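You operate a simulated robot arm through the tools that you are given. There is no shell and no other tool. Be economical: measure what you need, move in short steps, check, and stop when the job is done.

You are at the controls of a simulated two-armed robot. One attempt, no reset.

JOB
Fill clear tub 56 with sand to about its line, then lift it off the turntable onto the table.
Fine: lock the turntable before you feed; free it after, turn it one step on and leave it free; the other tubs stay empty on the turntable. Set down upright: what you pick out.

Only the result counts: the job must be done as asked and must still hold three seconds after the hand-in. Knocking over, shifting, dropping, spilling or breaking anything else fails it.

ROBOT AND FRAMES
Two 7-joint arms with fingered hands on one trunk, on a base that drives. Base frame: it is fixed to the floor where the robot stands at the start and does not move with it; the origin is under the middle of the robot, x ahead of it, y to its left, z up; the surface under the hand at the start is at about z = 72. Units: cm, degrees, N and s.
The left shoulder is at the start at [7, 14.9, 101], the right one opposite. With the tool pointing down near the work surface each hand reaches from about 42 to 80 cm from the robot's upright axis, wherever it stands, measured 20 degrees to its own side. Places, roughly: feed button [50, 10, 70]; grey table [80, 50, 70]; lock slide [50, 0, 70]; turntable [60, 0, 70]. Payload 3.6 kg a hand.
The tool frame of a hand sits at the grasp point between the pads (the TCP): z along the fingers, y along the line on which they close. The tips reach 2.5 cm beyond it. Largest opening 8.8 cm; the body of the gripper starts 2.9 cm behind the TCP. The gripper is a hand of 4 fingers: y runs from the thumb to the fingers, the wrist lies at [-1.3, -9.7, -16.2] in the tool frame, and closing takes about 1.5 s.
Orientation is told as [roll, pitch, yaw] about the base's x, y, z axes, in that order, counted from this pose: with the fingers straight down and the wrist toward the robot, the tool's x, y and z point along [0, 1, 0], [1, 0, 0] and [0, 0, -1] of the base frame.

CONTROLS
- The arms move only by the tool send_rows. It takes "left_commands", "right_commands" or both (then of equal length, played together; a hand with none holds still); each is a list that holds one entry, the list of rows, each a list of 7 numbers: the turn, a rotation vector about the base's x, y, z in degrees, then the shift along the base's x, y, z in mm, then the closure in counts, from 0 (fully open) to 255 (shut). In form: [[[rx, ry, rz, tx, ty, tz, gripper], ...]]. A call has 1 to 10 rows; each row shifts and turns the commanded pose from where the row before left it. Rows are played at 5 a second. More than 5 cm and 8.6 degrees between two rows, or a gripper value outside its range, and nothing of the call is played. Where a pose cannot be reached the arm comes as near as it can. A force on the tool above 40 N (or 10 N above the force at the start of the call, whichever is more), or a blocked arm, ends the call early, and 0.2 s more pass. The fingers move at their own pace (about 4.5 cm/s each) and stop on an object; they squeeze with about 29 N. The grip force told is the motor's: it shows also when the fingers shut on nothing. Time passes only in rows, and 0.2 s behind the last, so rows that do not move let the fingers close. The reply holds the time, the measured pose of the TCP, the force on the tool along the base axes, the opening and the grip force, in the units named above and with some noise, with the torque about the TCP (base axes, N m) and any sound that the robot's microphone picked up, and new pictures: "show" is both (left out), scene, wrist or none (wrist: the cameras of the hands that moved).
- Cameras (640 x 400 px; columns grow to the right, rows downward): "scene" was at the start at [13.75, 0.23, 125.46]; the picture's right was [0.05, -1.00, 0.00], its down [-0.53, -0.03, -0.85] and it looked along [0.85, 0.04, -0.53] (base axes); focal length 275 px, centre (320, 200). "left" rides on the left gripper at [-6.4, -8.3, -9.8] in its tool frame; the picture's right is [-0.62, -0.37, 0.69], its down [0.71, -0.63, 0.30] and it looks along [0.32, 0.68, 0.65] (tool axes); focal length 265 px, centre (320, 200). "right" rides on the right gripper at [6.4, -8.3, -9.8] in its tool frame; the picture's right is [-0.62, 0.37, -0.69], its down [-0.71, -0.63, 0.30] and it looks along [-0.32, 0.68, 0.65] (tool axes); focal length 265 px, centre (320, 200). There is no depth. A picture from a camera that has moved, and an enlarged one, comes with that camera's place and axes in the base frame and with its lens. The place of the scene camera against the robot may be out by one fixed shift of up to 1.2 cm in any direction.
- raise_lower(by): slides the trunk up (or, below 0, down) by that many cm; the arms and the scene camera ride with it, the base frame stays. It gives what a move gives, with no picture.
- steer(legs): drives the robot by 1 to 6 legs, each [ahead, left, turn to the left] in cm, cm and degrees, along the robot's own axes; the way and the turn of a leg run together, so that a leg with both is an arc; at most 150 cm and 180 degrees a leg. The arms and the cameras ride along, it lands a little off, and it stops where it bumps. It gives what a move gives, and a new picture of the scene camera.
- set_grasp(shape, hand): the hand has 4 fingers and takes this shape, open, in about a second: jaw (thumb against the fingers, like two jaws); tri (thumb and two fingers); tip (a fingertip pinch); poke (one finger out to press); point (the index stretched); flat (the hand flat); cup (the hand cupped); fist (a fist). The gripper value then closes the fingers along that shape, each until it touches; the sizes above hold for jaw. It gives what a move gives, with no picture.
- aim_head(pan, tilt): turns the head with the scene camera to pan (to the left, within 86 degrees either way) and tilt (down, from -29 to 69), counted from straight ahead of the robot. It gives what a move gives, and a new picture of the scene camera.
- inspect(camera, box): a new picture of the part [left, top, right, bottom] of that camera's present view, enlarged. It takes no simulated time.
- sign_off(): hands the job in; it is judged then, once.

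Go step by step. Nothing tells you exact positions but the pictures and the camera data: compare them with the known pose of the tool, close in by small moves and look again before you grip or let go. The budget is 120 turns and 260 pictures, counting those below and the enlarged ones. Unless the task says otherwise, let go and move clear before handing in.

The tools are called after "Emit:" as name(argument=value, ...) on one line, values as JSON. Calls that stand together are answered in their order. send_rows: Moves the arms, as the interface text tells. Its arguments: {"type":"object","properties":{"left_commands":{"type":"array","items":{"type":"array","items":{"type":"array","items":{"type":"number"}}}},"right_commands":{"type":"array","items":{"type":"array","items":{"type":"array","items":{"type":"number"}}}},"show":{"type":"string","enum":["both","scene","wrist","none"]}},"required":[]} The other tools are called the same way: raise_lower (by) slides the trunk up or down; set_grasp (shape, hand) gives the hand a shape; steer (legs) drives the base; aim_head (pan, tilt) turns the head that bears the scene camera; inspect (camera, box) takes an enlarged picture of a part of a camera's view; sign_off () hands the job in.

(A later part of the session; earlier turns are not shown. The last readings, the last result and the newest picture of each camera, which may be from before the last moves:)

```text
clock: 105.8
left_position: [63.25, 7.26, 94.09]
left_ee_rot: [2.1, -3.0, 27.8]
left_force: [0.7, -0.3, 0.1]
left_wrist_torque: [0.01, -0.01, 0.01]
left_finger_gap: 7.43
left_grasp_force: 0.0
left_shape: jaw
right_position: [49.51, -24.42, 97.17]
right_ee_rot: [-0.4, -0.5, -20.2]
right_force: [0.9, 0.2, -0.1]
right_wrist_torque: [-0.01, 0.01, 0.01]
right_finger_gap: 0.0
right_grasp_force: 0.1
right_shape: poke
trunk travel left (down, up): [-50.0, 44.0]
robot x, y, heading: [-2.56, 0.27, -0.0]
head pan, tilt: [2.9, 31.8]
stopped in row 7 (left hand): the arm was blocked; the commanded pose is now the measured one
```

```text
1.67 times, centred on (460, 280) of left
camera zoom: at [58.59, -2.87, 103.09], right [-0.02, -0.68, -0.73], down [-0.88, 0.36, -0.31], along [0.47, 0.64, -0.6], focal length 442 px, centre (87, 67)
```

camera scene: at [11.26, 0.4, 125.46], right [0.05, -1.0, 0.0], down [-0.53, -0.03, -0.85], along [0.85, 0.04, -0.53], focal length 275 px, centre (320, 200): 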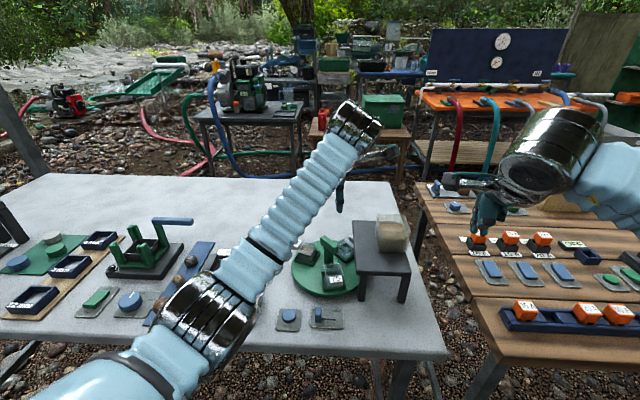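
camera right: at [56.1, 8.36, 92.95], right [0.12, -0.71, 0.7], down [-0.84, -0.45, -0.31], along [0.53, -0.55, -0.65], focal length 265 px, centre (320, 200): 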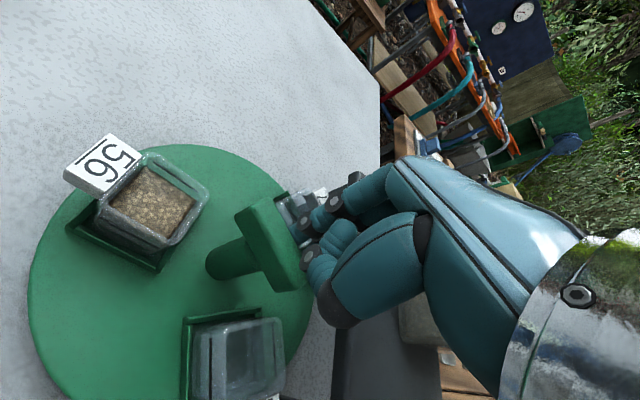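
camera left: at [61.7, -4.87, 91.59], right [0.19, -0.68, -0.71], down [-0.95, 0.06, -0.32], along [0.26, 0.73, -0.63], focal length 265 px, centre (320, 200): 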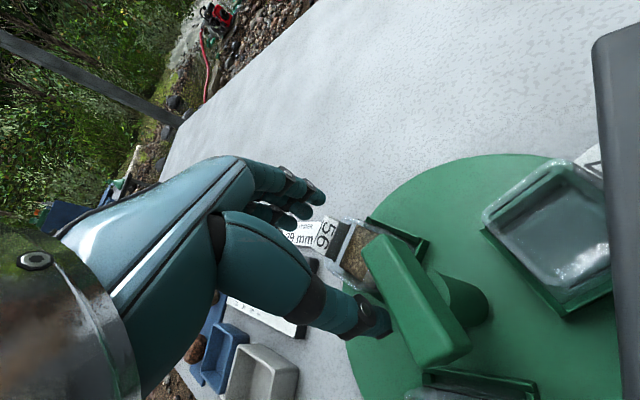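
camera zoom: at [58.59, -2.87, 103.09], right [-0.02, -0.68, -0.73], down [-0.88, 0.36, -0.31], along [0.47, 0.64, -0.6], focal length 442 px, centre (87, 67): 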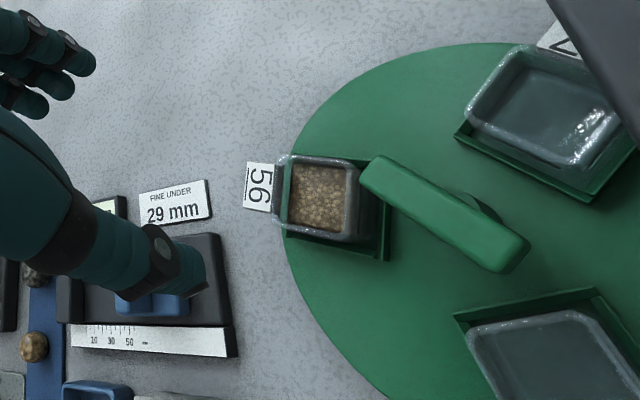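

Tub 56 and everything else are undisturbed. The left hand withdraws and stretches out; the right hand goes back to jaw shape and will take the bar lengthwise at about 37°.

Emit:
send_rows(left_commands=[[[0, 0, -4, 5, 30, 25, 0], [0, 0, -4, 10, 35, 25, 0], [0, 0, -4, 15, 40, 15, 0], [0, 0, -4, 20, 40, 0, 0], [-1, 1.5, -4, 15, 40, 0, 0], [-1, 1.5, -4, 10, 40, 0, 0], [0, 0, -4, 0, 40, 0, 0], [0, 0, 0, 0, 40, 0, 0], [0, 0, 0, 0, 40, 0, 0]]], show="none")

Emit:
set_grasp(hand="right", shape="jaw")

Emit:
send_rows(right_commands=[[[0, 0, 5, 12, 26, 0, 40], [0, 0, 5, 12, 26, 0, 40], [0, 0, 6, 12, 26, 0, 40], [0, 0, 6, 12, 26, 0, 40], [0, 0, 6, 12, 26, 0, 40], [0, 0, 6, 12, 25, 0, 40], [0, 0, 6, 12, 25, 0, 40], [0, 0, 6, 12, 25, 0, 40], [0, 0, 5, 12, 25, 0, 40], [0, 0, 5, 12, 25, 0, 40]]], show="both")

Emit:
inspect(camera="right", box=[40, 160, 320, 400])

```text
clock: 107.8
left_position: [68.78, 41.01, 99.84]
left_ee_rot: [0.3, 0.3, -0.6]
left_force: [-0.5, 0.4, 0.3]
left_wrist_torque: [0.0, 0.01, -0.02]
left_finger_gap: 8.76
left_grasp_force: 0.0
left_shape: jaw
left hand out of reach, approached as far as the arm can: row 8, 9
right_position: [49.53, -24.12, 97.12]
right_ee_rot: [-0.5, -0.4, -20.4]
right_force: [0.4, -0.2, 0.7]
right_wrist_torque: [0.0, 0.0, 0.0]
right_finger_gap: 0.0
right_grasp_force: 0.1
right_shape: poke
trunk travel left (down, up): [-50.0, 44.0]
robot x, y, heading: [-2.51, -0.08, -0.2]
head pan, tilt: [2.9, 31.8]
```

```text
clock: 108.7
left_position: [68.71, 40.7, 99.91]
left_ee_rot: [0.4, 0.3, -0.7]
left_force: [-0.8, 0.3, -0.2]
left_wrist_torque: [-0.03, 0.04, -0.04]
left_finger_gap: 8.78
left_grasp_force: 0.2
left_shape: jaw
right_position: [49.54, -24.31, 97.13]
right_ee_rot: [-0.4, -0.5, -20.4]
right_force: [-0.4, 0.3, 0.1]
right_wrist_torque: [-0.02, -0.02, -0.01]
right_finger_gap: 8.76
right_grasp_force: 0.1
right_shape: jaw
trunk travel left (down, up): [-50.0, 44.0]
robot x, y, heading: [-2.77, 0.19, 0.4]
head pan, tilt: [2.9, 31.8]
```

```text
clock: 110.9
left_position: [68.66, 40.84, 99.87]
left_ee_rot: [0.3, 0.3, -0.6]
left_force: [-0.7, -0.1, -0.5]
left_wrist_torque: [-0.01, -0.02, -0.01]
left_finger_gap: 8.77
left_grasp_force: 0.1
left_shape: jaw
right_position: [61.42, 1.16, 97.28]
right_ee_rot: [-0.4, -0.4, 35.7]
right_force: [-0.2, 0.0, 0.2]
right_wrist_torque: [-0.03, 0.02, 0.04]
right_finger_gap: 7.44
right_grasp_force: 0.0
right_shape: jaw
trunk travel left (down, up): [-50.0, 44.0]
robot x, y, heading: [-2.86, -0.1, -0.2]
head pan, tilt: [2.9, 31.8]
camera scene: at [11.3, 0.36, 125.45], right [0.05, -1.0, 0.0], down [-0.53, -0.03, -0.85], along [0.85, 0.04, -0.53], focal length 275 px, centre (320, 200)
camera right: at [50.79, 1.4, 106.93], right [0.65, -0.29, 0.7], down [-0.09, -0.95, -0.3], along [0.75, 0.13, -0.65], focal length 265 px, centre (320, 200)
```

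scene: 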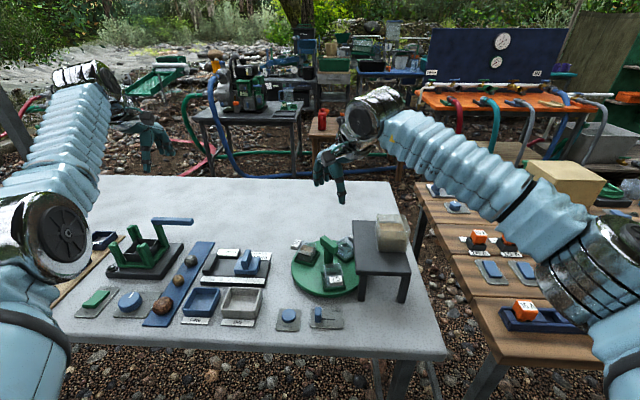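
right: 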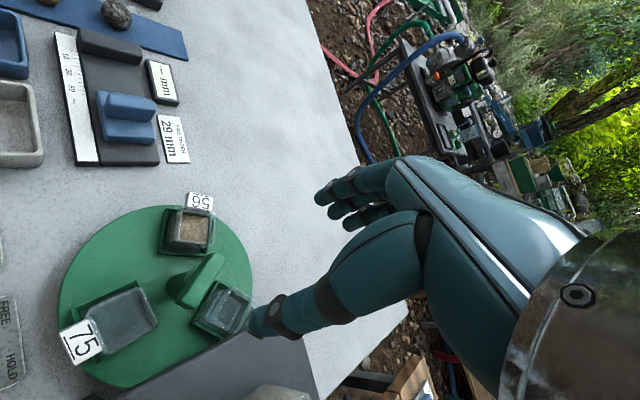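

```text
1.67 times, centred on (180, 280) of right
camera zoom: at [50.79, 1.4, 106.93], right [0.65, -0.29, 0.7], down [-0.09, -0.95, -0.3], along [0.75, 0.13, -0.65], focal length 442 px, centre (553, 67)
```

zoom: 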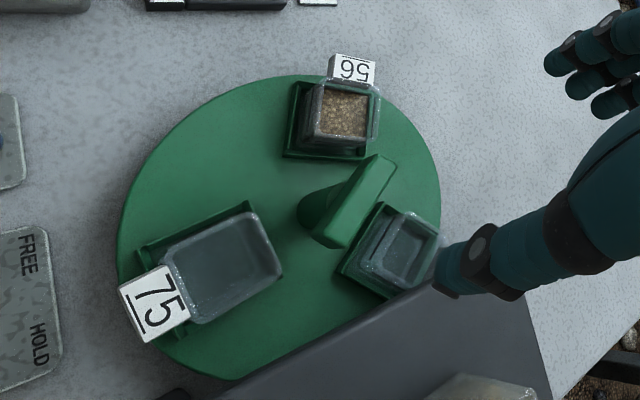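

Bar at about 37°, hand at 35.7°: well aligned. I descend over it lengthwise.

Emit:
send_rows(right_commands=[[[0, 0, 1, 0, -1, -40, 40], [0, 0, 0, 0, 0, -40, 40], [0, 0, 0, 0, 0, -40, 40], [0, 0, 0, 0, 0, -25, 40], [0, 0, 0, 0, 0, -15, 40], [0, 0, 0, 0, 0, 0, 40]]], show="wrist")

Emit:
inspect(camera="right", box=[120, 130, 400, 370])

```text
clock: 112.3
left_position: [68.61, 40.75, 100.0]
left_ee_rot: [0.4, 0.3, -0.6]
left_force: [-1.5, -0.1, -0.7]
left_wrist_torque: [-0.02, -0.02, -0.01]
left_finger_gap: 8.76
left_grasp_force: 0.0
left_shape: jaw
right_position: [61.44, 1.04, 81.23]
right_ee_rot: [-0.3, -0.5, 36.6]
right_force: [0.0, 0.2, 0.6]
right_wrist_torque: [0.01, 0.01, 0.0]
right_finger_gap: 7.44
right_grasp_force: 0.1
right_shape: jaw
trunk travel left (down, up): [-50.0, 44.0]
robot x, y, heading: [-2.38, 0.02, 0.0]
head pan, tilt: [2.9, 31.8]
camera right: at [50.75, 1.03, 90.86], right [0.66, -0.28, 0.7], down [-0.08, -0.95, -0.31], along [0.75, 0.15, -0.65], focal length 265 px, centre (320, 200)
```

right: 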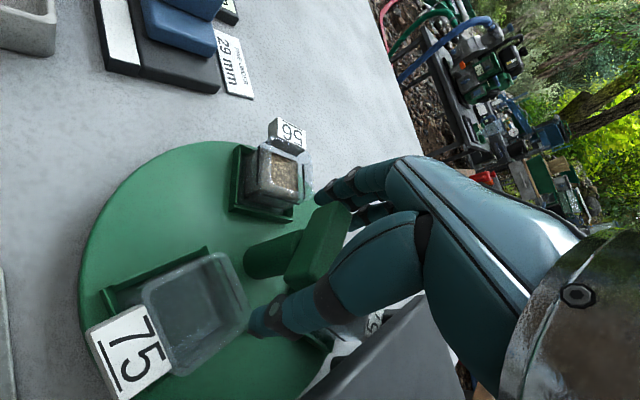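

```text
1.67 times, centred on (260, 250) of right
camera zoom: at [50.75, 1.03, 90.86], right [0.66, -0.28, 0.7], down [-0.08, -0.95, -0.31], along [0.75, 0.15, -0.65], focal length 442 px, centre (420, 117)
```

zoom: 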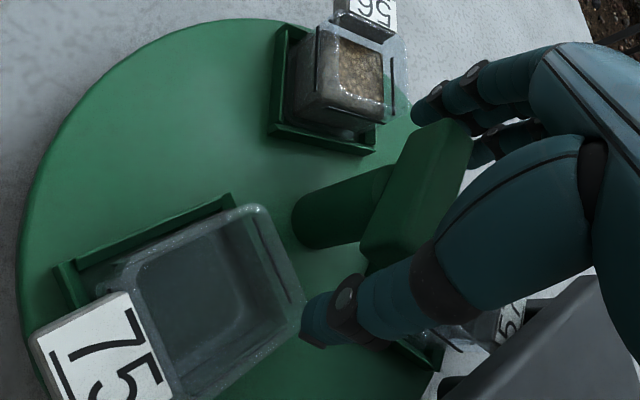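

The bar is between fingers and thumb along its length. Closing gently.

Emit:
send_rows(right_commands=[[[0, 0, 0, 0, 0, 0, 80], [0, 0, 0, 0, 0, 0, 110], [0, 0, 0, 0, 0, 0, 130], [0, 0, 0, 0, 0, 0, 130], [0, 0, 0, 0, 0, 0, 130]]], show="wrist")

Emit:
inspect(camera="right", box=[120, 130, 400, 370])

```text
clock: 113.5
left_position: [68.65, 40.63, 100.01]
left_ee_rot: [0.6, 0.2, -0.6]
left_force: [1.1, 0.8, -0.2]
left_wrist_torque: [-0.01, 0.0, -0.01]
left_finger_gap: 8.81
left_grasp_force: 0.0
left_shape: jaw
right_position: [61.22, 0.78, 80.98]
right_ee_rot: [-0.3, -0.2, 36.6]
right_force: [-8.3, -4.9, -8.5]
right_wrist_torque: [-0.12, 0.12, -0.04]
right_finger_gap: 3.84
right_grasp_force: 28.3
right_shape: jaw
trunk travel left (down, up): [-50.0, 44.0]
robot x, y, heading: [-2.61, -0.0, -0.1]
head pan, tilt: [2.9, 31.8]
camera right: at [50.72, 0.92, 90.74], right [0.66, -0.28, 0.7], down [-0.08, -0.95, -0.3], along [0.75, 0.15, -0.65], focal length 265 px, centre (320, 200)
```

right: 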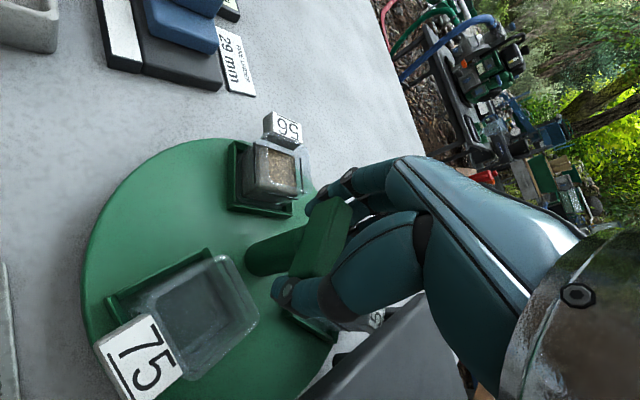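

```text
1.67 times, centred on (260, 250) of right
camera zoom: at [50.72, 0.92, 90.74], right [0.66, -0.28, 0.7], down [-0.08, -0.95, -0.3], along [0.75, 0.15, -0.65], focal length 442 px, centre (420, 117)
```

zoom: 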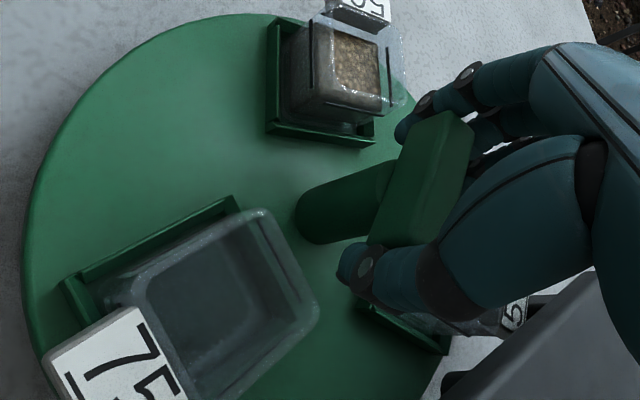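

The bar is held firmly end-to-end. I turn clockwise slowly by 35°.

Emit:
send_rows(right_commands=[[[0, 0, -2, 0, 0, 0, 130], [0, 0, -3, 0, 0, 0, 130], [0, 0, -4, 0, 0, 0, 130], [0, 0, -4, 0, 0, 0, 130], [0, 0, -4, 0, 0, 0, 130], [0, 0, -4, 0, 0, 0, 130], [0, 0, -4, 0, 0, 0, 130], [0, 0, -4, 0, 0, 0, 130], [0, 0, -4, 0, 0, 0, 130], [0, 0, -2, 0, 0, 0, 130]]], show="wrist")

Emit:
inspect(camera="right", box=[120, 130, 400, 370])

Emit:
inspect(camera="scene", box=[280, 210, 400, 310])

```text
clock: 115.7
left_position: [68.75, 40.68, 100.01]
left_ee_rot: [0.3, 0.2, -0.6]
left_force: [-0.8, -0.6, 0.1]
left_wrist_torque: [0.01, 0.02, 0.02]
left_finger_gap: 8.78
left_grasp_force: 0.0
left_shape: jaw
right_position: [61.33, 1.11, 81.09]
right_ee_rot: [-0.3, -0.3, 1.5]
right_force: [-12.6, -1.7, -16.0]
right_wrist_torque: [0.01, 0.16, 0.01]
right_finger_gap: 3.79
right_grasp_force: 29.3
right_shape: jaw
trunk travel left (down, up): [-50.0, 44.0]
robot x, y, heading: [-2.58, 0.2, -0.1]
head pan, tilt: [2.9, 31.8]
camera right: at [52.79, 7.17, 90.79], right [0.38, -0.61, 0.7], down [-0.61, -0.73, -0.3], along [0.7, -0.31, -0.65], focal length 265 px, centre (320, 200)
```

right: 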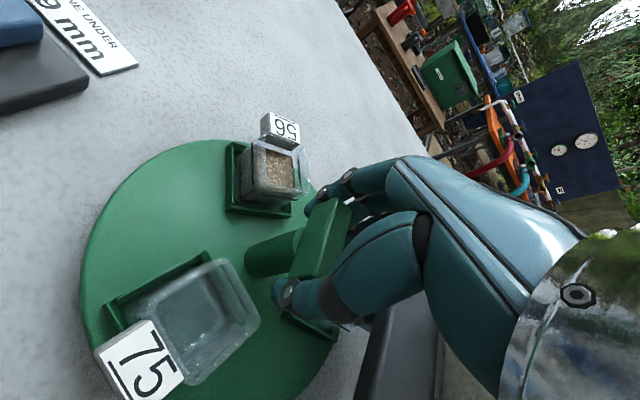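

```text
1.67 times, centred on (260, 250) of right
camera zoom: at [52.79, 7.17, 90.79], right [0.38, -0.61, 0.7], down [-0.61, -0.73, -0.3], along [0.7, -0.31, -0.65], focal length 442 px, centre (420, 117)
```

zoom: 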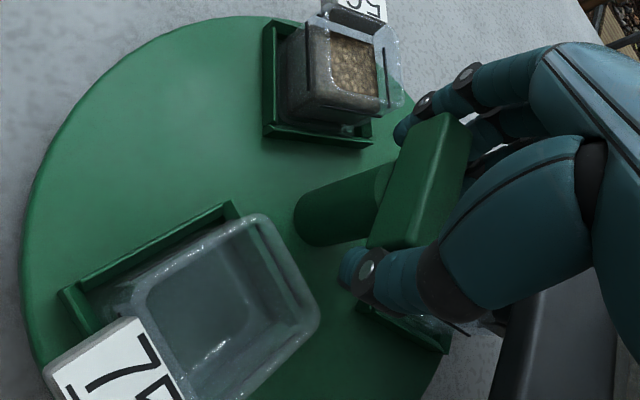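

```text
4.00 times, centred on (340, 260) of scene
camera zoom: at [11.29, 0.23, 125.45], right [0.05, -1.0, 0.0], down [-0.53, -0.03, -0.85], along [0.85, 0.04, -0.53], focal length 1102 px, centre (240, -40)
```

zoom: 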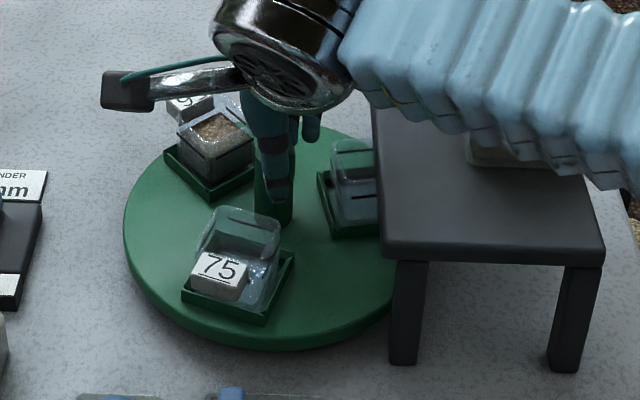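

Nearly there; 56 stands at about 36–38°. A further 7° clockwise, then I release and measure from above.

Emit:
send_rows(right_commands=[[[0, 0, -2, 0, 0, 0, 130], [0, 0, -2, 0, 0, 0, 130], [0, 0, -2, 0, 0, 0, 130], [0, 0, -1, 0, 0, 0, 130], [0, 0, 0, 0, 0, 0, 130], [0, 0, 0, 0, 0, 0, 110], [0, 0, 0, 0, 0, 0, 80], [0, 0, 0, 0, 0, 0, 50], [0, 0, 0, 0, 0, 0, 40]]], show="none")

Emit:
send_rows(right_commands=[[[0, 0, 0, 0, 0, 10, 40], [0, 0, 0, 0, 0, 40, 40], [0, 0, 0, 0, 0, 45, 40], [0, 0, 0, 0, 0, 45, 40], [0, 0, 0, 0, 0, 0, 40]]], show="wrist")

Emit:
inspect(camera="right", box=[40, 160, 320, 400])

Emit:
inspect(camera="scene", box=[280, 210, 400, 310])

```text
clock: 117.7
left_position: [68.61, 40.74, 100.11]
left_ee_rot: [0.4, 0.3, -0.6]
left_force: [0.6, 0.3, -0.1]
left_wrist_torque: [0.0, -0.01, 0.02]
left_finger_gap: 8.77
left_grasp_force: 0.1
left_shape: jaw
right_position: [61.57, 1.04, 81.3]
right_ee_rot: [-0.3, -0.5, -5.5]
right_force: [-0.3, 0.4, -1.1]
right_wrist_torque: [0.02, 0.01, 0.0]
right_finger_gap: 7.41
right_grasp_force: 0.1
right_shape: jaw
trunk travel left (down, up): [-50.0, 44.0]
robot x, y, heading: [-2.56, -0.06, -0.1]
head pan, tilt: [2.9, 31.8]
```

```text
clock: 118.9
left_position: [68.63, 40.8, 99.91]
left_ee_rot: [0.4, 0.3, -0.6]
left_force: [-0.2, -0.8, 0.7]
left_wrist_torque: [-0.02, -0.02, 0.01]
left_finger_gap: 8.75
left_grasp_force: 0.0
left_shape: jaw
right_position: [61.49, 1.02, 95.1]
right_ee_rot: [-0.3, -0.3, -5.4]
right_force: [-0.3, -0.2, -0.1]
right_wrist_torque: [-0.02, 0.0, 0.01]
right_finger_gap: 7.4
right_grasp_force: 0.1
right_shape: jaw
trunk travel left (down, up): [-50.0, 44.0]
robot x, y, heading: [-2.62, 0.24, -0.3]
head pan, tilt: [2.9, 31.8]
camera right: at [53.68, 8.1, 104.81], right [0.3, -0.65, 0.7], down [-0.69, -0.65, -0.3], along [0.65, -0.39, -0.65], focal length 265 px, centre (320, 200)
```

right: 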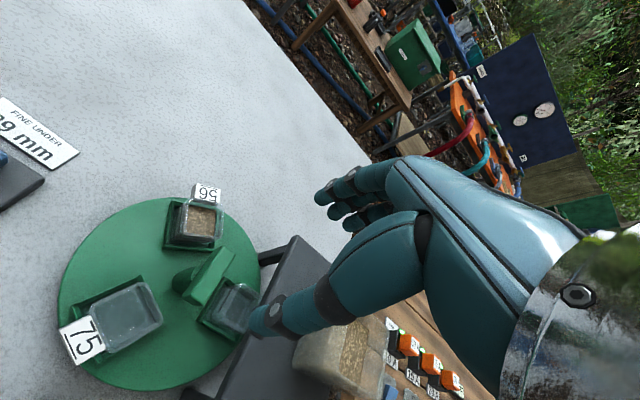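

```text
1.67 times, centred on (180, 280) of right
camera zoom: at [53.68, 8.1, 104.81], right [0.3, -0.65, 0.7], down [-0.69, -0.65, -0.3], along [0.65, -0.39, -0.65], focal length 442 px, centre (553, 67)
```

zoom: 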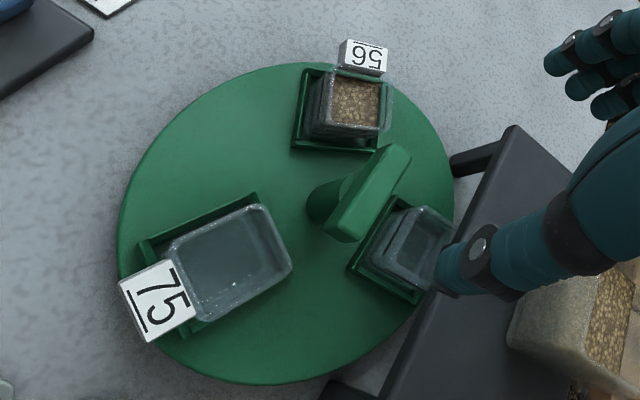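

```text
4.00 times, centred on (340, 260) of scene
camera zoom: at [11.3, 0.2, 125.45], right [0.05, -1.0, 0.0], down [-0.53, -0.03, -0.85], along [0.85, 0.04, -0.53], focal length 1102 px, centre (240, -40)
```

zoom: 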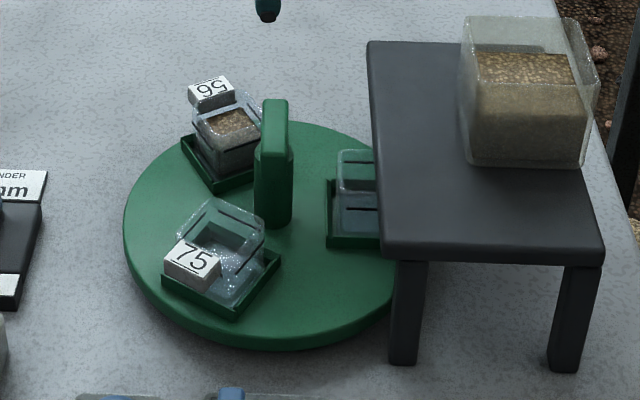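

Alignment is good: 57 at -91°, 56 at ~28°, 75 at ~152°, slide FREE. Now for lifting 56: the right hand withdraws and I test whether the left hand reaches yaw -60 above the tub (gripping its side walls, away from the tag).

Emit:
send_rows(right_commands=[[[0, 0, 0, -8, -26, 5, 0], [0, 0, 0, -12, -26, 5, 0], [0, 0, 0, -12, -26, 0, 0], [0, 0, 0, -12, -26, 0, 0], [0, 0, 0, -12, -26, 0, 0], [0, 0, 0, -12, -26, 0, 0], [0, 0, 0, -12, -26, 0, 0], [0, 0, 0, -12, -26, 0, 0], [0, 0, 0, -12, -26, 0, 0], [0, 0, 0, -12, -26, 0, 0]]], left_commands=[[[0, 0, -6, -2, -20, 0, 0], [0, 0, -6, 0, -20, 0, 0], [0, 0, -6, 0, -20, 0, 0], [0, 0, -6, 0, -20, 0, 0], [0, 0, -6, 0, -20, 0, 0], [0, 0, -6, 0, -20, 0, 0], [0, 0, -6, 0, -20, 0, 0], [0, 0, -6, 0, -20, 0, 0], [0, 0, -6, 0, -20, 0, 0], [0, 0, -6, 0, -20, 0, 0]]], show="none")

Emit:
send_rows(left_commands=[[[0, 0, 0, -2, -35, -10, 0], [0, 0, 0, -2, -35, -10, 0], [0, 0, 0, -2, -35, -10, 0], [0, 0, 0, -2, -35, 0, 0], [0, 0, 0, -2, -28, 0, 0], [0, 0, 0, 0, 0, 0, 0]]], show="both")

```text
clock: 121.1
left_position: [66.04, 20.36, 99.23]
left_ee_rot: [0.5, 0.4, -60.6]
left_force: [0.3, 0.5, -0.5]
left_wrist_torque: [0.01, -0.03, -0.01]
left_finger_gap: 8.77
left_grasp_force: 0.1
left_shape: jaw
left hand out of reach, approached as far as the arm can: row 7, 8, 9, 10
right_position: [49.8, -25.05, 96.23]
right_ee_rot: [-0.2, -0.4, -5.2]
right_force: [0.0, -0.4, 0.8]
right_wrist_torque: [0.0, 0.01, -0.01]
right_finger_gap: 8.75
right_grasp_force: 0.0
right_shape: jaw
trunk travel left (down, up): [-50.0, 44.0]
robot x, y, heading: [-2.47, -0.06, 0.2]
head pan, tilt: [2.9, 31.8]
```

```text
clock: 122.5
left_position: [66.57, 3.7, 96.68]
left_ee_rot: [0.5, 0.3, -60.6]
left_force: [0.2, 0.3, -0.5]
left_wrist_torque: [-0.02, -0.03, 0.0]
left_finger_gap: 8.78
left_grasp_force: 0.1
left_shape: jaw
left hand out of reach, approached as far as the arm can: row 1, 2, 3
right_position: [49.91, -24.97, 96.34]
right_ee_rot: [-0.4, -0.5, -5.5]
right_force: [0.0, -0.1, 0.1]
right_wrist_torque: [0.01, 0.0, 0.02]
right_finger_gap: 8.77
right_grasp_force: 0.1
right_shape: jaw
trunk travel left (down, up): [-50.0, 44.0]
robot x, y, heading: [-2.21, 0.41, -0.1]
head pan, tilt: [2.9, 31.8]
camera scene: at [11.23, 0.27, 125.46], right [0.05, -1.0, 0.0], down [-0.53, -0.03, -0.85], along [0.85, 0.04, -0.53], focal length 275 px, centre (320, 200)
camera left: at [56.81, 7.7, 106.47], right [-0.72, 0.02, -0.7], down [0.31, 0.9, -0.3], along [0.62, -0.43, -0.65], focal length 265 px, centre (320, 200)
```

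scene: 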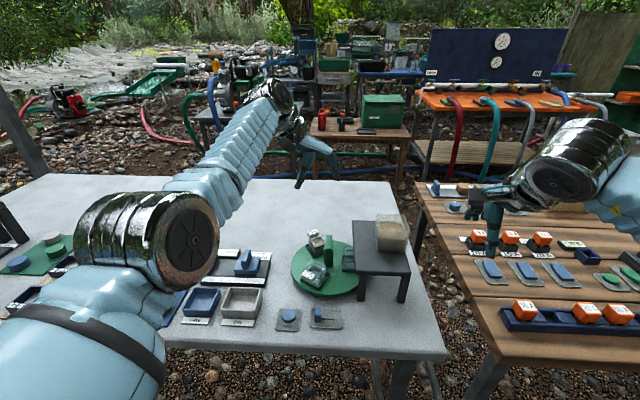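
left: 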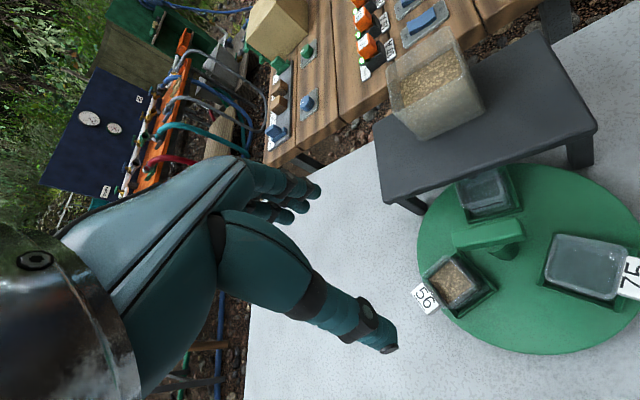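

The left hand reaches yaw -60 right above tub 56. I'll measure the tub precisely from here.

Emit:
inspect(camera="left", box=[390, 170, 550, 330])

```text
2.50 times, centred on (470, 250) of left
camera zoom: at [56.81, 7.7, 106.47], right [-0.72, 0.02, -0.7], down [0.31, 0.9, -0.3], along [0.62, -0.43, -0.65], focal length 664 px, centre (-55, 75)
```

zoom: 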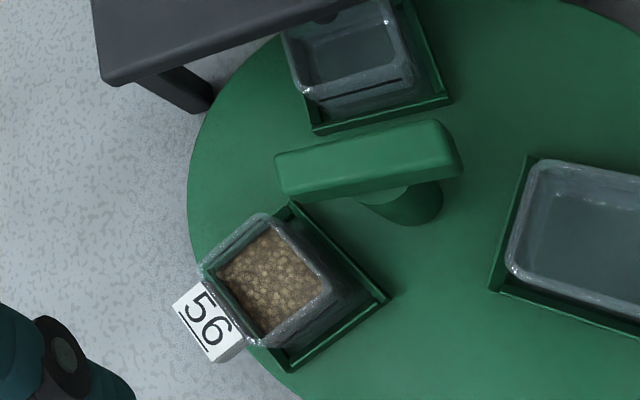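

Tub 56: rim about 3.5 cm square, centre [66.9, 3.7], rim z≈77, sides at 30°/120° matching the hand. I descend to z 84 with 5.6 cm opening and check.

Emit:
send_rows(left_commands=[[[0, 0, 0, 3, 0, -30, 90], [0, 0, 0, 0, 0, -30, 90], [0, 0, 0, 0, 0, -30, 90], [0, 0, 0, 0, 0, -30, 90], [0, 0, 0, 0, 0, 0, 90]]], show="wrist")

Emit:
inspect(camera="left", box=[280, 160, 480, 320])

Emit:
inspect(camera="scene", box=[280, 200, 400, 300])

```text
clock: 123.7
left_position: [67.55, 3.61, 84.66]
left_ee_rot: [0.4, 0.3, -60.6]
left_force: [1.0, -0.4, 0.7]
left_wrist_torque: [0.02, -0.03, -0.01]
left_finger_gap: 5.74
left_grasp_force: 0.0
left_shape: jaw
left hand out of reach, approached as far as the arm can: row 2, 4
right_position: [49.83, -24.89, 96.36]
right_ee_rot: [-0.3, -0.5, -5.3]
right_force: [0.4, -0.8, -0.1]
right_wrist_torque: [0.0, -0.02, 0.01]
right_finger_gap: 8.79
right_grasp_force: 0.0
right_shape: jaw
trunk travel left (down, up): [-50.0, 44.0]
robot x, y, heading: [-2.53, 0.21, 0.2]
head pan, tilt: [2.9, 31.8]
camera left: at [57.79, 7.6, 94.41], right [-0.72, 0.02, -0.69], down [0.31, 0.9, -0.3], along [0.62, -0.43, -0.66], focal length 265 px, centre (320, 200)
```

left: 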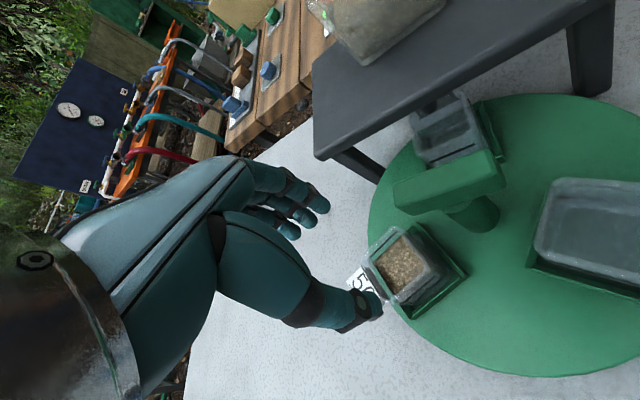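

```text
2.50 times, centred on (380, 240) of left
camera zoom: at [57.79, 7.6, 94.41], right [-0.72, 0.02, -0.69], down [0.31, 0.9, -0.3], along [0.62, -0.43, -0.66], focal length 664 px, centre (170, 100)
```

zoom: 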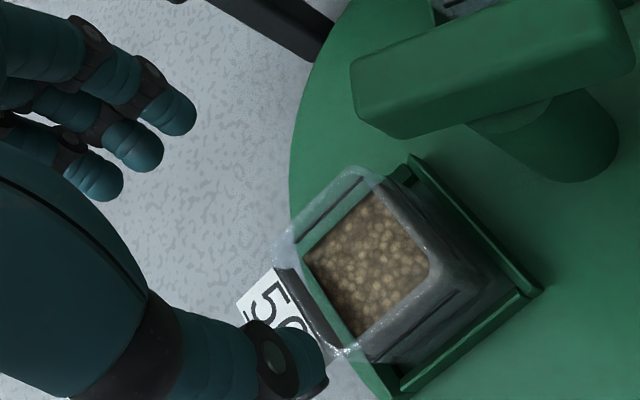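

```text
4.00 times, centred on (340, 250) of scene
camera zoom: at [11.19, 0.22, 125.47], right [0.05, -1.0, 0.0], down [-0.53, -0.03, -0.85], along [0.85, 0.04, -0.53], focal length 1102 px, centre (240, 0)
```

zoom: 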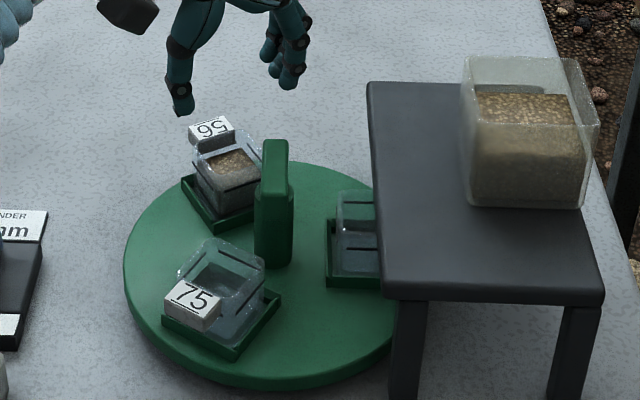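

Tub centre refined to [66.75, 3.75], rim z≈77.5. I correct x by -8 mm and descend to just above grip height.

Emit:
send_rows(left_commands=[[[0, 0, 0, -8, 1, -15, 90], [0, 0, 0, 0, 0, -20, 90], [0, 0, 0, 0, 0, -14, 90], [0, 0, 0, 0, 0, 0, 90]]], show="wrist")

Emit:
inspect(camera="left", box=[260, 160, 460, 320])

Emit:
inspect(camera="scene", box=[300, 210, 380, 280])

```text
clock: 124.7
left_position: [67.55, 3.54, 79.79]
left_ee_rot: [0.4, 0.3, -60.6]
left_force: [0.1, 0.4, -0.3]
left_wrist_torque: [0.01, -0.01, -0.01]
left_finger_gap: 5.73
left_grasp_force: 0.0
left_shape: jaw
left hand out of reach, approached as far as the arm can: row 1
right_position: [49.83, -24.93, 96.31]
right_ee_rot: [-0.2, -0.5, -5.3]
right_force: [-0.3, -1.0, -0.5]
right_wrist_torque: [0.0, 0.04, -0.01]
right_finger_gap: 8.75
right_grasp_force: 0.0
right_shape: jaw
trunk travel left (down, up): [-50.0, 44.0]
robot x, y, heading: [-2.95, -0.1, 0.0]
head pan, tilt: [2.9, 31.8]
camera left: at [57.79, 7.63, 89.5], right [-0.72, 0.02, -0.7], down [0.31, 0.9, -0.3], along [0.62, -0.43, -0.65], focal length 265 px, centre (320, 200)
```

left: 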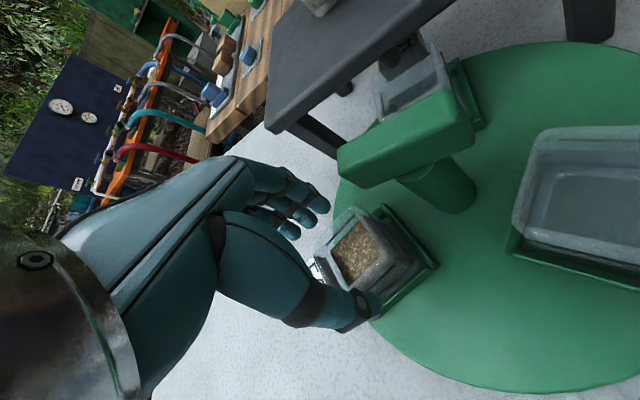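

```text
2.50 times, centred on (360, 240) of left
camera zoom: at [57.79, 7.63, 89.5], right [-0.72, 0.02, -0.7], down [0.31, 0.9, -0.3], along [0.62, -0.43, -0.65], focal length 664 px, centre (220, 100)
```

zoom: 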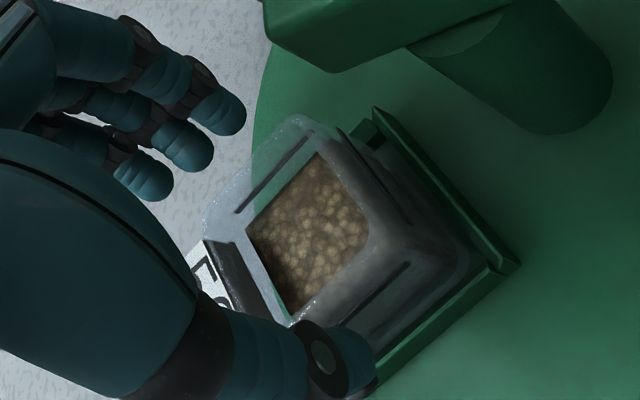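

```text
5.71 times, centred on (340, 245) of scene
camera zoom: at [11.21, 0.24, 125.46], right [0.05, -1.0, 0.0], down [-0.53, -0.03, -0.85], along [0.85, 0.04, -0.53], focal length 1574 px, centre (206, -57)
```

zoom: 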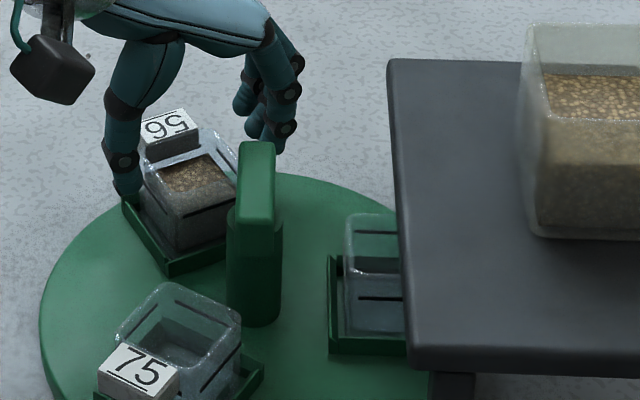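

The arm can't go further in -x at this yaw, so I centre the jaws on the tub by +6 mm in y instead (only the closing direction matters) and lower to z 78.

Emit:
send_rows(left_commands=[[[0, 0, 0, 0, 6, 0, 90], [0, 0, 0, 0, 0, -9, 90], [0, 0, 0, 0, 0, -9, 90], [0, 0, 0, 0, 0, 0, 90]]], show="wrist")

Emit:
inspect(camera="left", box=[260, 160, 460, 320])

Emit:
inspect(camera="scene", box=[300, 210, 380, 280])

```text
clock: 125.7
left_position: [67.4, 4.2, 77.85]
left_ee_rot: [0.6, 0.3, -60.5]
left_force: [0.9, -0.1, 0.2]
left_wrist_torque: [0.01, -0.01, -0.01]
left_finger_gap: 5.74
left_grasp_force: 0.2
left_shape: jaw
right_position: [49.87, -24.97, 96.22]
right_ee_rot: [-0.4, -0.6, -5.4]
right_force: [-0.3, -0.7, -0.1]
right_wrist_torque: [-0.02, 0.0, 0.02]
right_finger_gap: 8.74
right_grasp_force: 0.0
right_shape: jaw
trunk travel left (down, up): [-50.0, 44.0]
robot x, y, heading: [-2.4, 0.11, -0.2]
head pan, tilt: [2.9, 31.8]
camera left: at [57.72, 8.23, 87.7], right [-0.72, 0.02, -0.7], down [0.31, 0.9, -0.3], along [0.62, -0.43, -0.65], focal length 265 px, centre (320, 200)
```

left: 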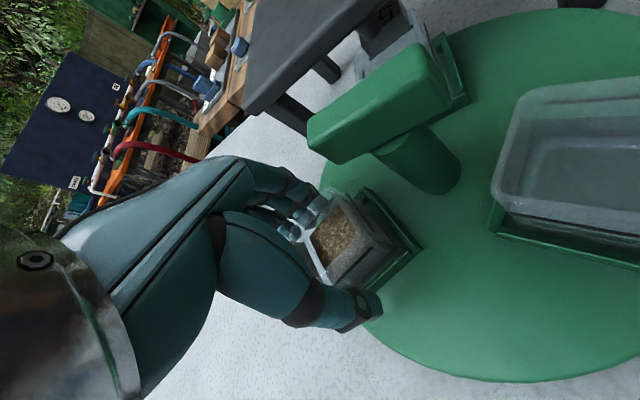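

```text
2.50 times, centred on (360, 240) of left
camera zoom: at [57.72, 8.23, 87.7], right [-0.72, 0.02, -0.7], down [0.31, 0.9, -0.3], along [0.62, -0.43, -0.65], focal length 664 px, centre (220, 100)
```

zoom: 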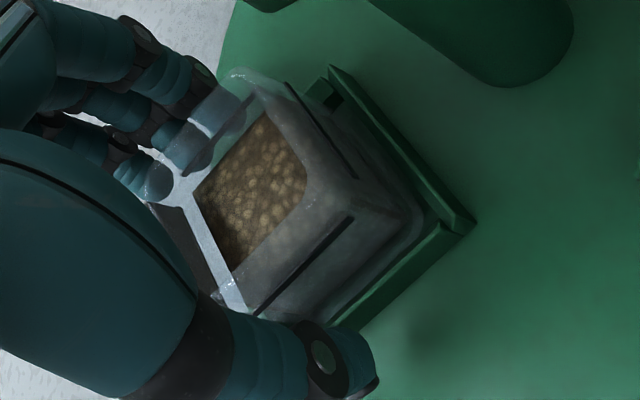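

```text
5.71 times, centred on (340, 245) of scene
camera zoom: at [11.23, 0.23, 125.46], right [0.05, -1.0, 0.0], down [-0.53, -0.03, -0.85], along [0.85, 0.04, -0.53], focal length 1574 px, centre (206, -57)
```

zoom: 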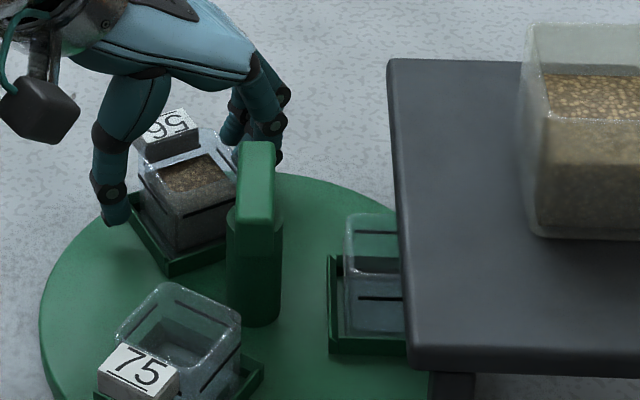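

Tub 56 is between thumb and fingers. I close in stages.

Emit:
send_rows(left_commands=[[[0, 0, 0, 0, 0, 0, 115], [0, 0, 0, 0, 0, 0, 135], [0, 0, 0, 0, 0, 0, 150], [0, 0, 0, 0, 0, 0, 165], [0, 0, 0, 0, 0, 0, 175], [0, 0, 0, 0, 0, 0, 175], [0, 0, 0, 0, 0, 0, 175]]], show="wrist")

Emit:
inspect(camera="left", box=[260, 160, 460, 320])

Emit:
inspect(camera="scene", box=[300, 210, 380, 280])

```text
clock: 127.3
left_position: [67.44, 4.28, 77.97]
left_ee_rot: [0.5, 0.3, -60.5]
left_force: [-0.9, 0.4, 1.4]
left_wrist_torque: [0.02, -0.02, -0.01]
left_finger_gap: 3.52
left_grasp_force: 29.1
left_shape: jaw
right_position: [49.86, -24.87, 96.27]
right_ee_rot: [-0.4, -0.5, -5.4]
right_force: [-0.5, -0.3, 0.0]
right_wrist_torque: [0.03, 0.01, 0.01]
right_finger_gap: 8.78
right_grasp_force: 0.0
right_shape: jaw
trunk travel left (down, up): [-50.0, 44.0]
robot x, y, heading: [-2.65, 0.18, -0.2]
head pan, tilt: [2.9, 31.8]
camera left: at [57.72, 8.23, 87.72], right [-0.72, 0.02, -0.7], down [0.31, 0.9, -0.3], along [0.62, -0.43, -0.65], focal length 265 px, centre (320, 200)
```

left: 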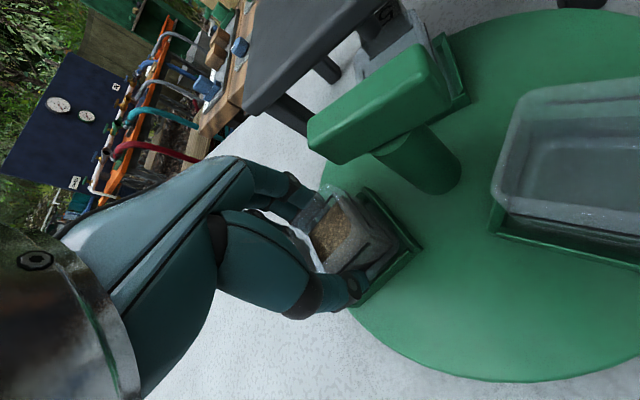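

```text
2.50 times, centred on (360, 240) of left
camera zoom: at [57.72, 8.23, 87.72], right [-0.72, 0.02, -0.7], down [0.31, 0.9, -0.3], along [0.62, -0.43, -0.65], focal length 664 px, centre (220, 100)
```

zoom: 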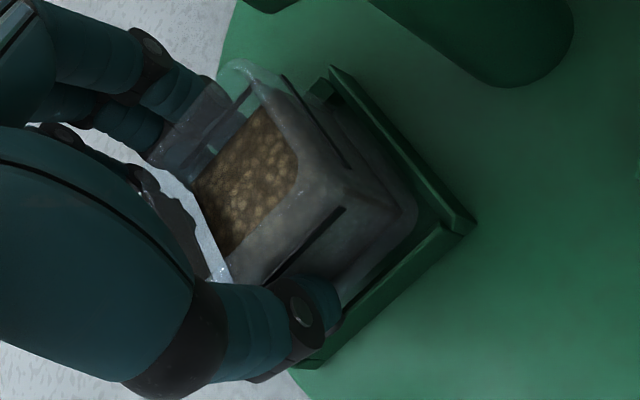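

```text
5.71 times, centred on (340, 245) of scene
camera zoom: at [11.22, 0.24, 125.46], right [0.05, -1.0, 0.0], down [-0.53, -0.03, -0.85], along [0.85, 0.04, -0.53], focal length 1574 px, centre (206, -57)
```

zoom: 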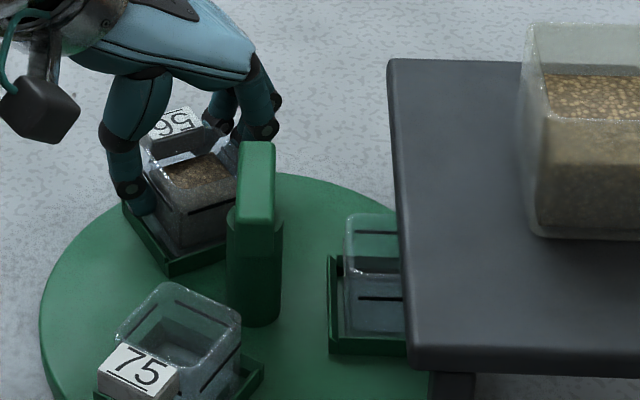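

Firm grip at 3.5 cm, disc undisturbed. Lifting slowly.

Emit:
send_rows(left_commands=[[[0, 0, 0, 0, 0, 0, 220], [0, 0, 0, 0, 0, 6, 220], [0, 0, 0, 0, 0, 10, 220], [0, 0, 0, 0, 0, 15, 220], [0, 0, 0, 0, 0, 20, 220], [0, 0, 0, 0, 0, 20, 220], [0, 0, 0, 0, 0, 15, 220], [0, 0, 0, 0, 0, 0, 220]]], show="both")

Emit:
inspect(camera="scene", box=[280, 180, 400, 300])

```text
clock: 129.1
left_position: [67.49, 4.28, 86.55]
left_ee_rot: [0.4, 0.3, -60.6]
left_force: [-0.3, -0.3, -0.2]
left_wrist_torque: [0.01, 0.01, 0.0]
left_finger_gap: 3.46
left_grasp_force: 28.8
left_shape: jaw
right_position: [49.91, -24.98, 96.31]
right_ee_rot: [-0.5, -0.4, -5.5]
right_force: [0.0, 0.4, 0.5]
right_wrist_torque: [-0.04, -0.02, 0.0]
right_finger_gap: 8.75
right_grasp_force: 0.0
right_shape: jaw
trunk travel left (down, up): [-50.0, 44.0]
robot x, y, heading: [-2.43, 0.24, 0.1]
head pan, tilt: [2.9, 31.8]
camera scene: at [11.28, 0.24, 125.45], right [0.05, -1.0, 0.0], down [-0.53, -0.03, -0.85], along [0.85, 0.04, -0.53], focal length 275 px, centre (320, 200)
camera left: at [57.83, 8.22, 96.32], right [-0.72, 0.02, -0.69], down [0.31, 0.9, -0.3], along [0.62, -0.43, -0.66], focal length 265 px, centre (320, 200)
```

scene: 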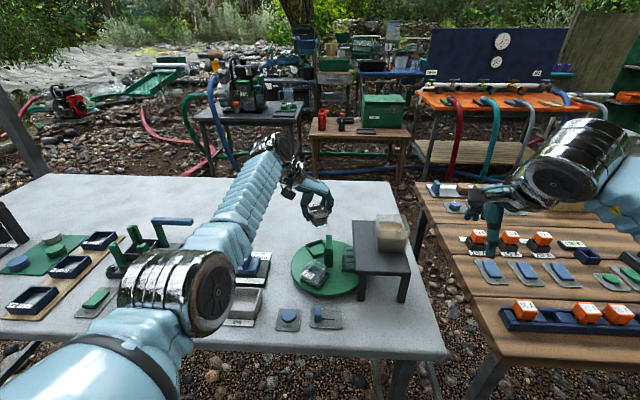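
left: 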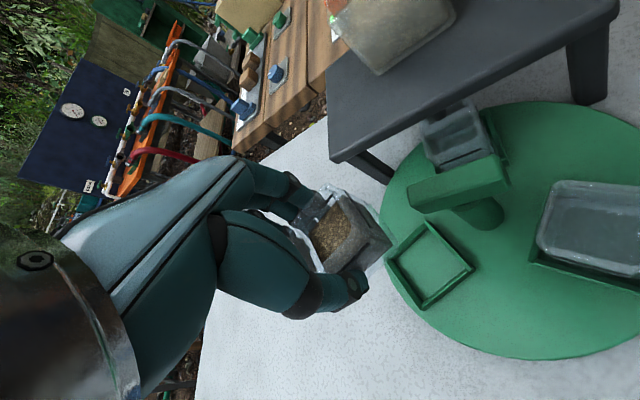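

```text
3.33 times, centred on (340, 240) of scene
camera zoom: at [11.28, 0.24, 125.45], right [0.05, -1.0, 0.0], down [-0.53, -0.03, -0.85], along [0.85, 0.04, -0.53], focal length 918 px, centre (253, 67)
```

zoom: 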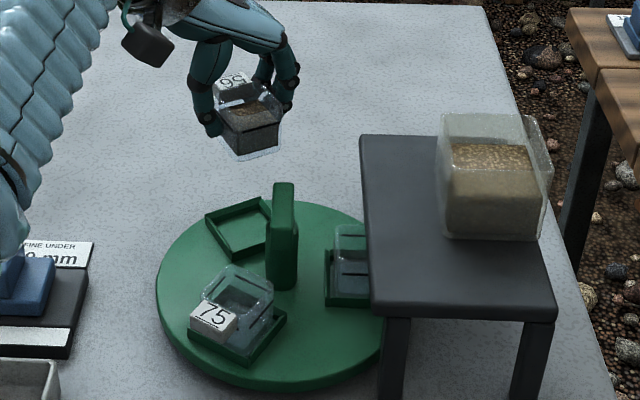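

56 is up, the empty cradle and other tubs haven't moved. I carry it to a clear spot on the grey table behind-left of the turntable, about [73, 12.5].

Emit:
send_rows(left_commands=[[[0, 0, 0, 8, 12, 0, 220], [0, 0, 0, 12, 18, 0, 220], [0, 0, 0, 12, 18, 0, 220], [0, 0, 0, 12, 18, 0, 220], [0, 0, 0, 11, 16, 0, 220], [0, 0, 0, 0, 0, -25, 220], [0, 0, 0, 0, 0, -25, 220], [0, 0, 0, 0, 0, -20, 220], [0, 0, 0, 0, 0, 0, 220]]], show="both")

Emit:
inspect(camera="scene", box=[260, 180, 380, 280])

```text
clock: 131.1
left_position: [68.31, 12.96, 79.42]
left_ee_rot: [0.4, 0.2, -60.6]
left_force: [0.2, -0.4, -0.7]
left_wrist_torque: [-0.02, 0.0, -0.03]
left_finger_gap: 3.48
left_grasp_force: 28.9
left_shape: jaw
left hand out of reach, approached as far as the arm can: row 1, 2, 3, 4, 5
right_position: [49.76, -24.86, 96.28]
right_ee_rot: [-0.3, -0.5, -5.3]
right_force: [-0.2, -0.1, -0.3]
right_wrist_torque: [-0.03, -0.01, 0.03]
right_finger_gap: 8.75
right_grasp_force: 0.0
right_shape: jaw
trunk travel left (down, up): [-50.0, 44.0]
robot x, y, heading: [-2.47, 0.19, 0.2]
head pan, tilt: [2.9, 31.8]
camera scene: at [11.24, 0.23, 125.46], right [0.05, -1.0, 0.0], down [-0.53, -0.03, -0.85], along [0.85, 0.04, -0.53], focal length 275 px, centre (320, 200)
camera left: at [58.49, 16.88, 89.25], right [-0.72, 0.02, -0.7], down [0.31, 0.9, -0.3], along [0.62, -0.43, -0.66], focal length 265 px, centre (320, 200)
```

scene: 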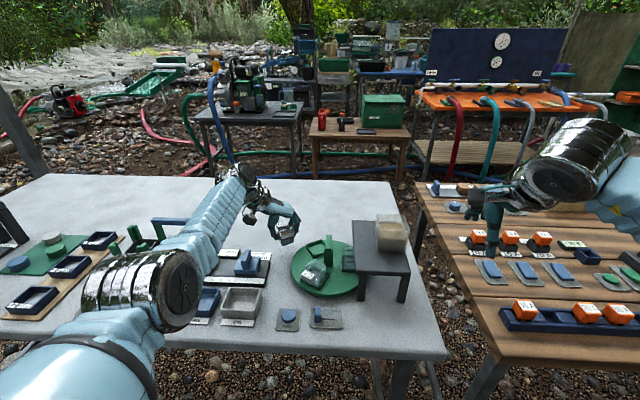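
left: 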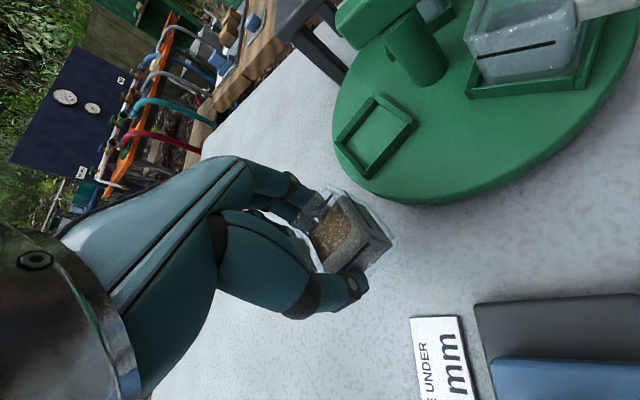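

```text
4.00 times, centred on (320, 230) of scene
camera zoom: at [11.24, 0.23, 125.46], right [0.05, -1.0, 0.0], down [-0.53, -0.03, -0.85], along [0.85, 0.04, -0.53], focal length 1102 px, centre (320, 80)
```

zoom: 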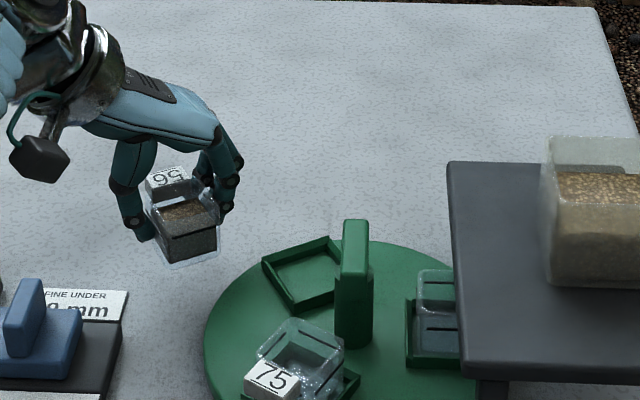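

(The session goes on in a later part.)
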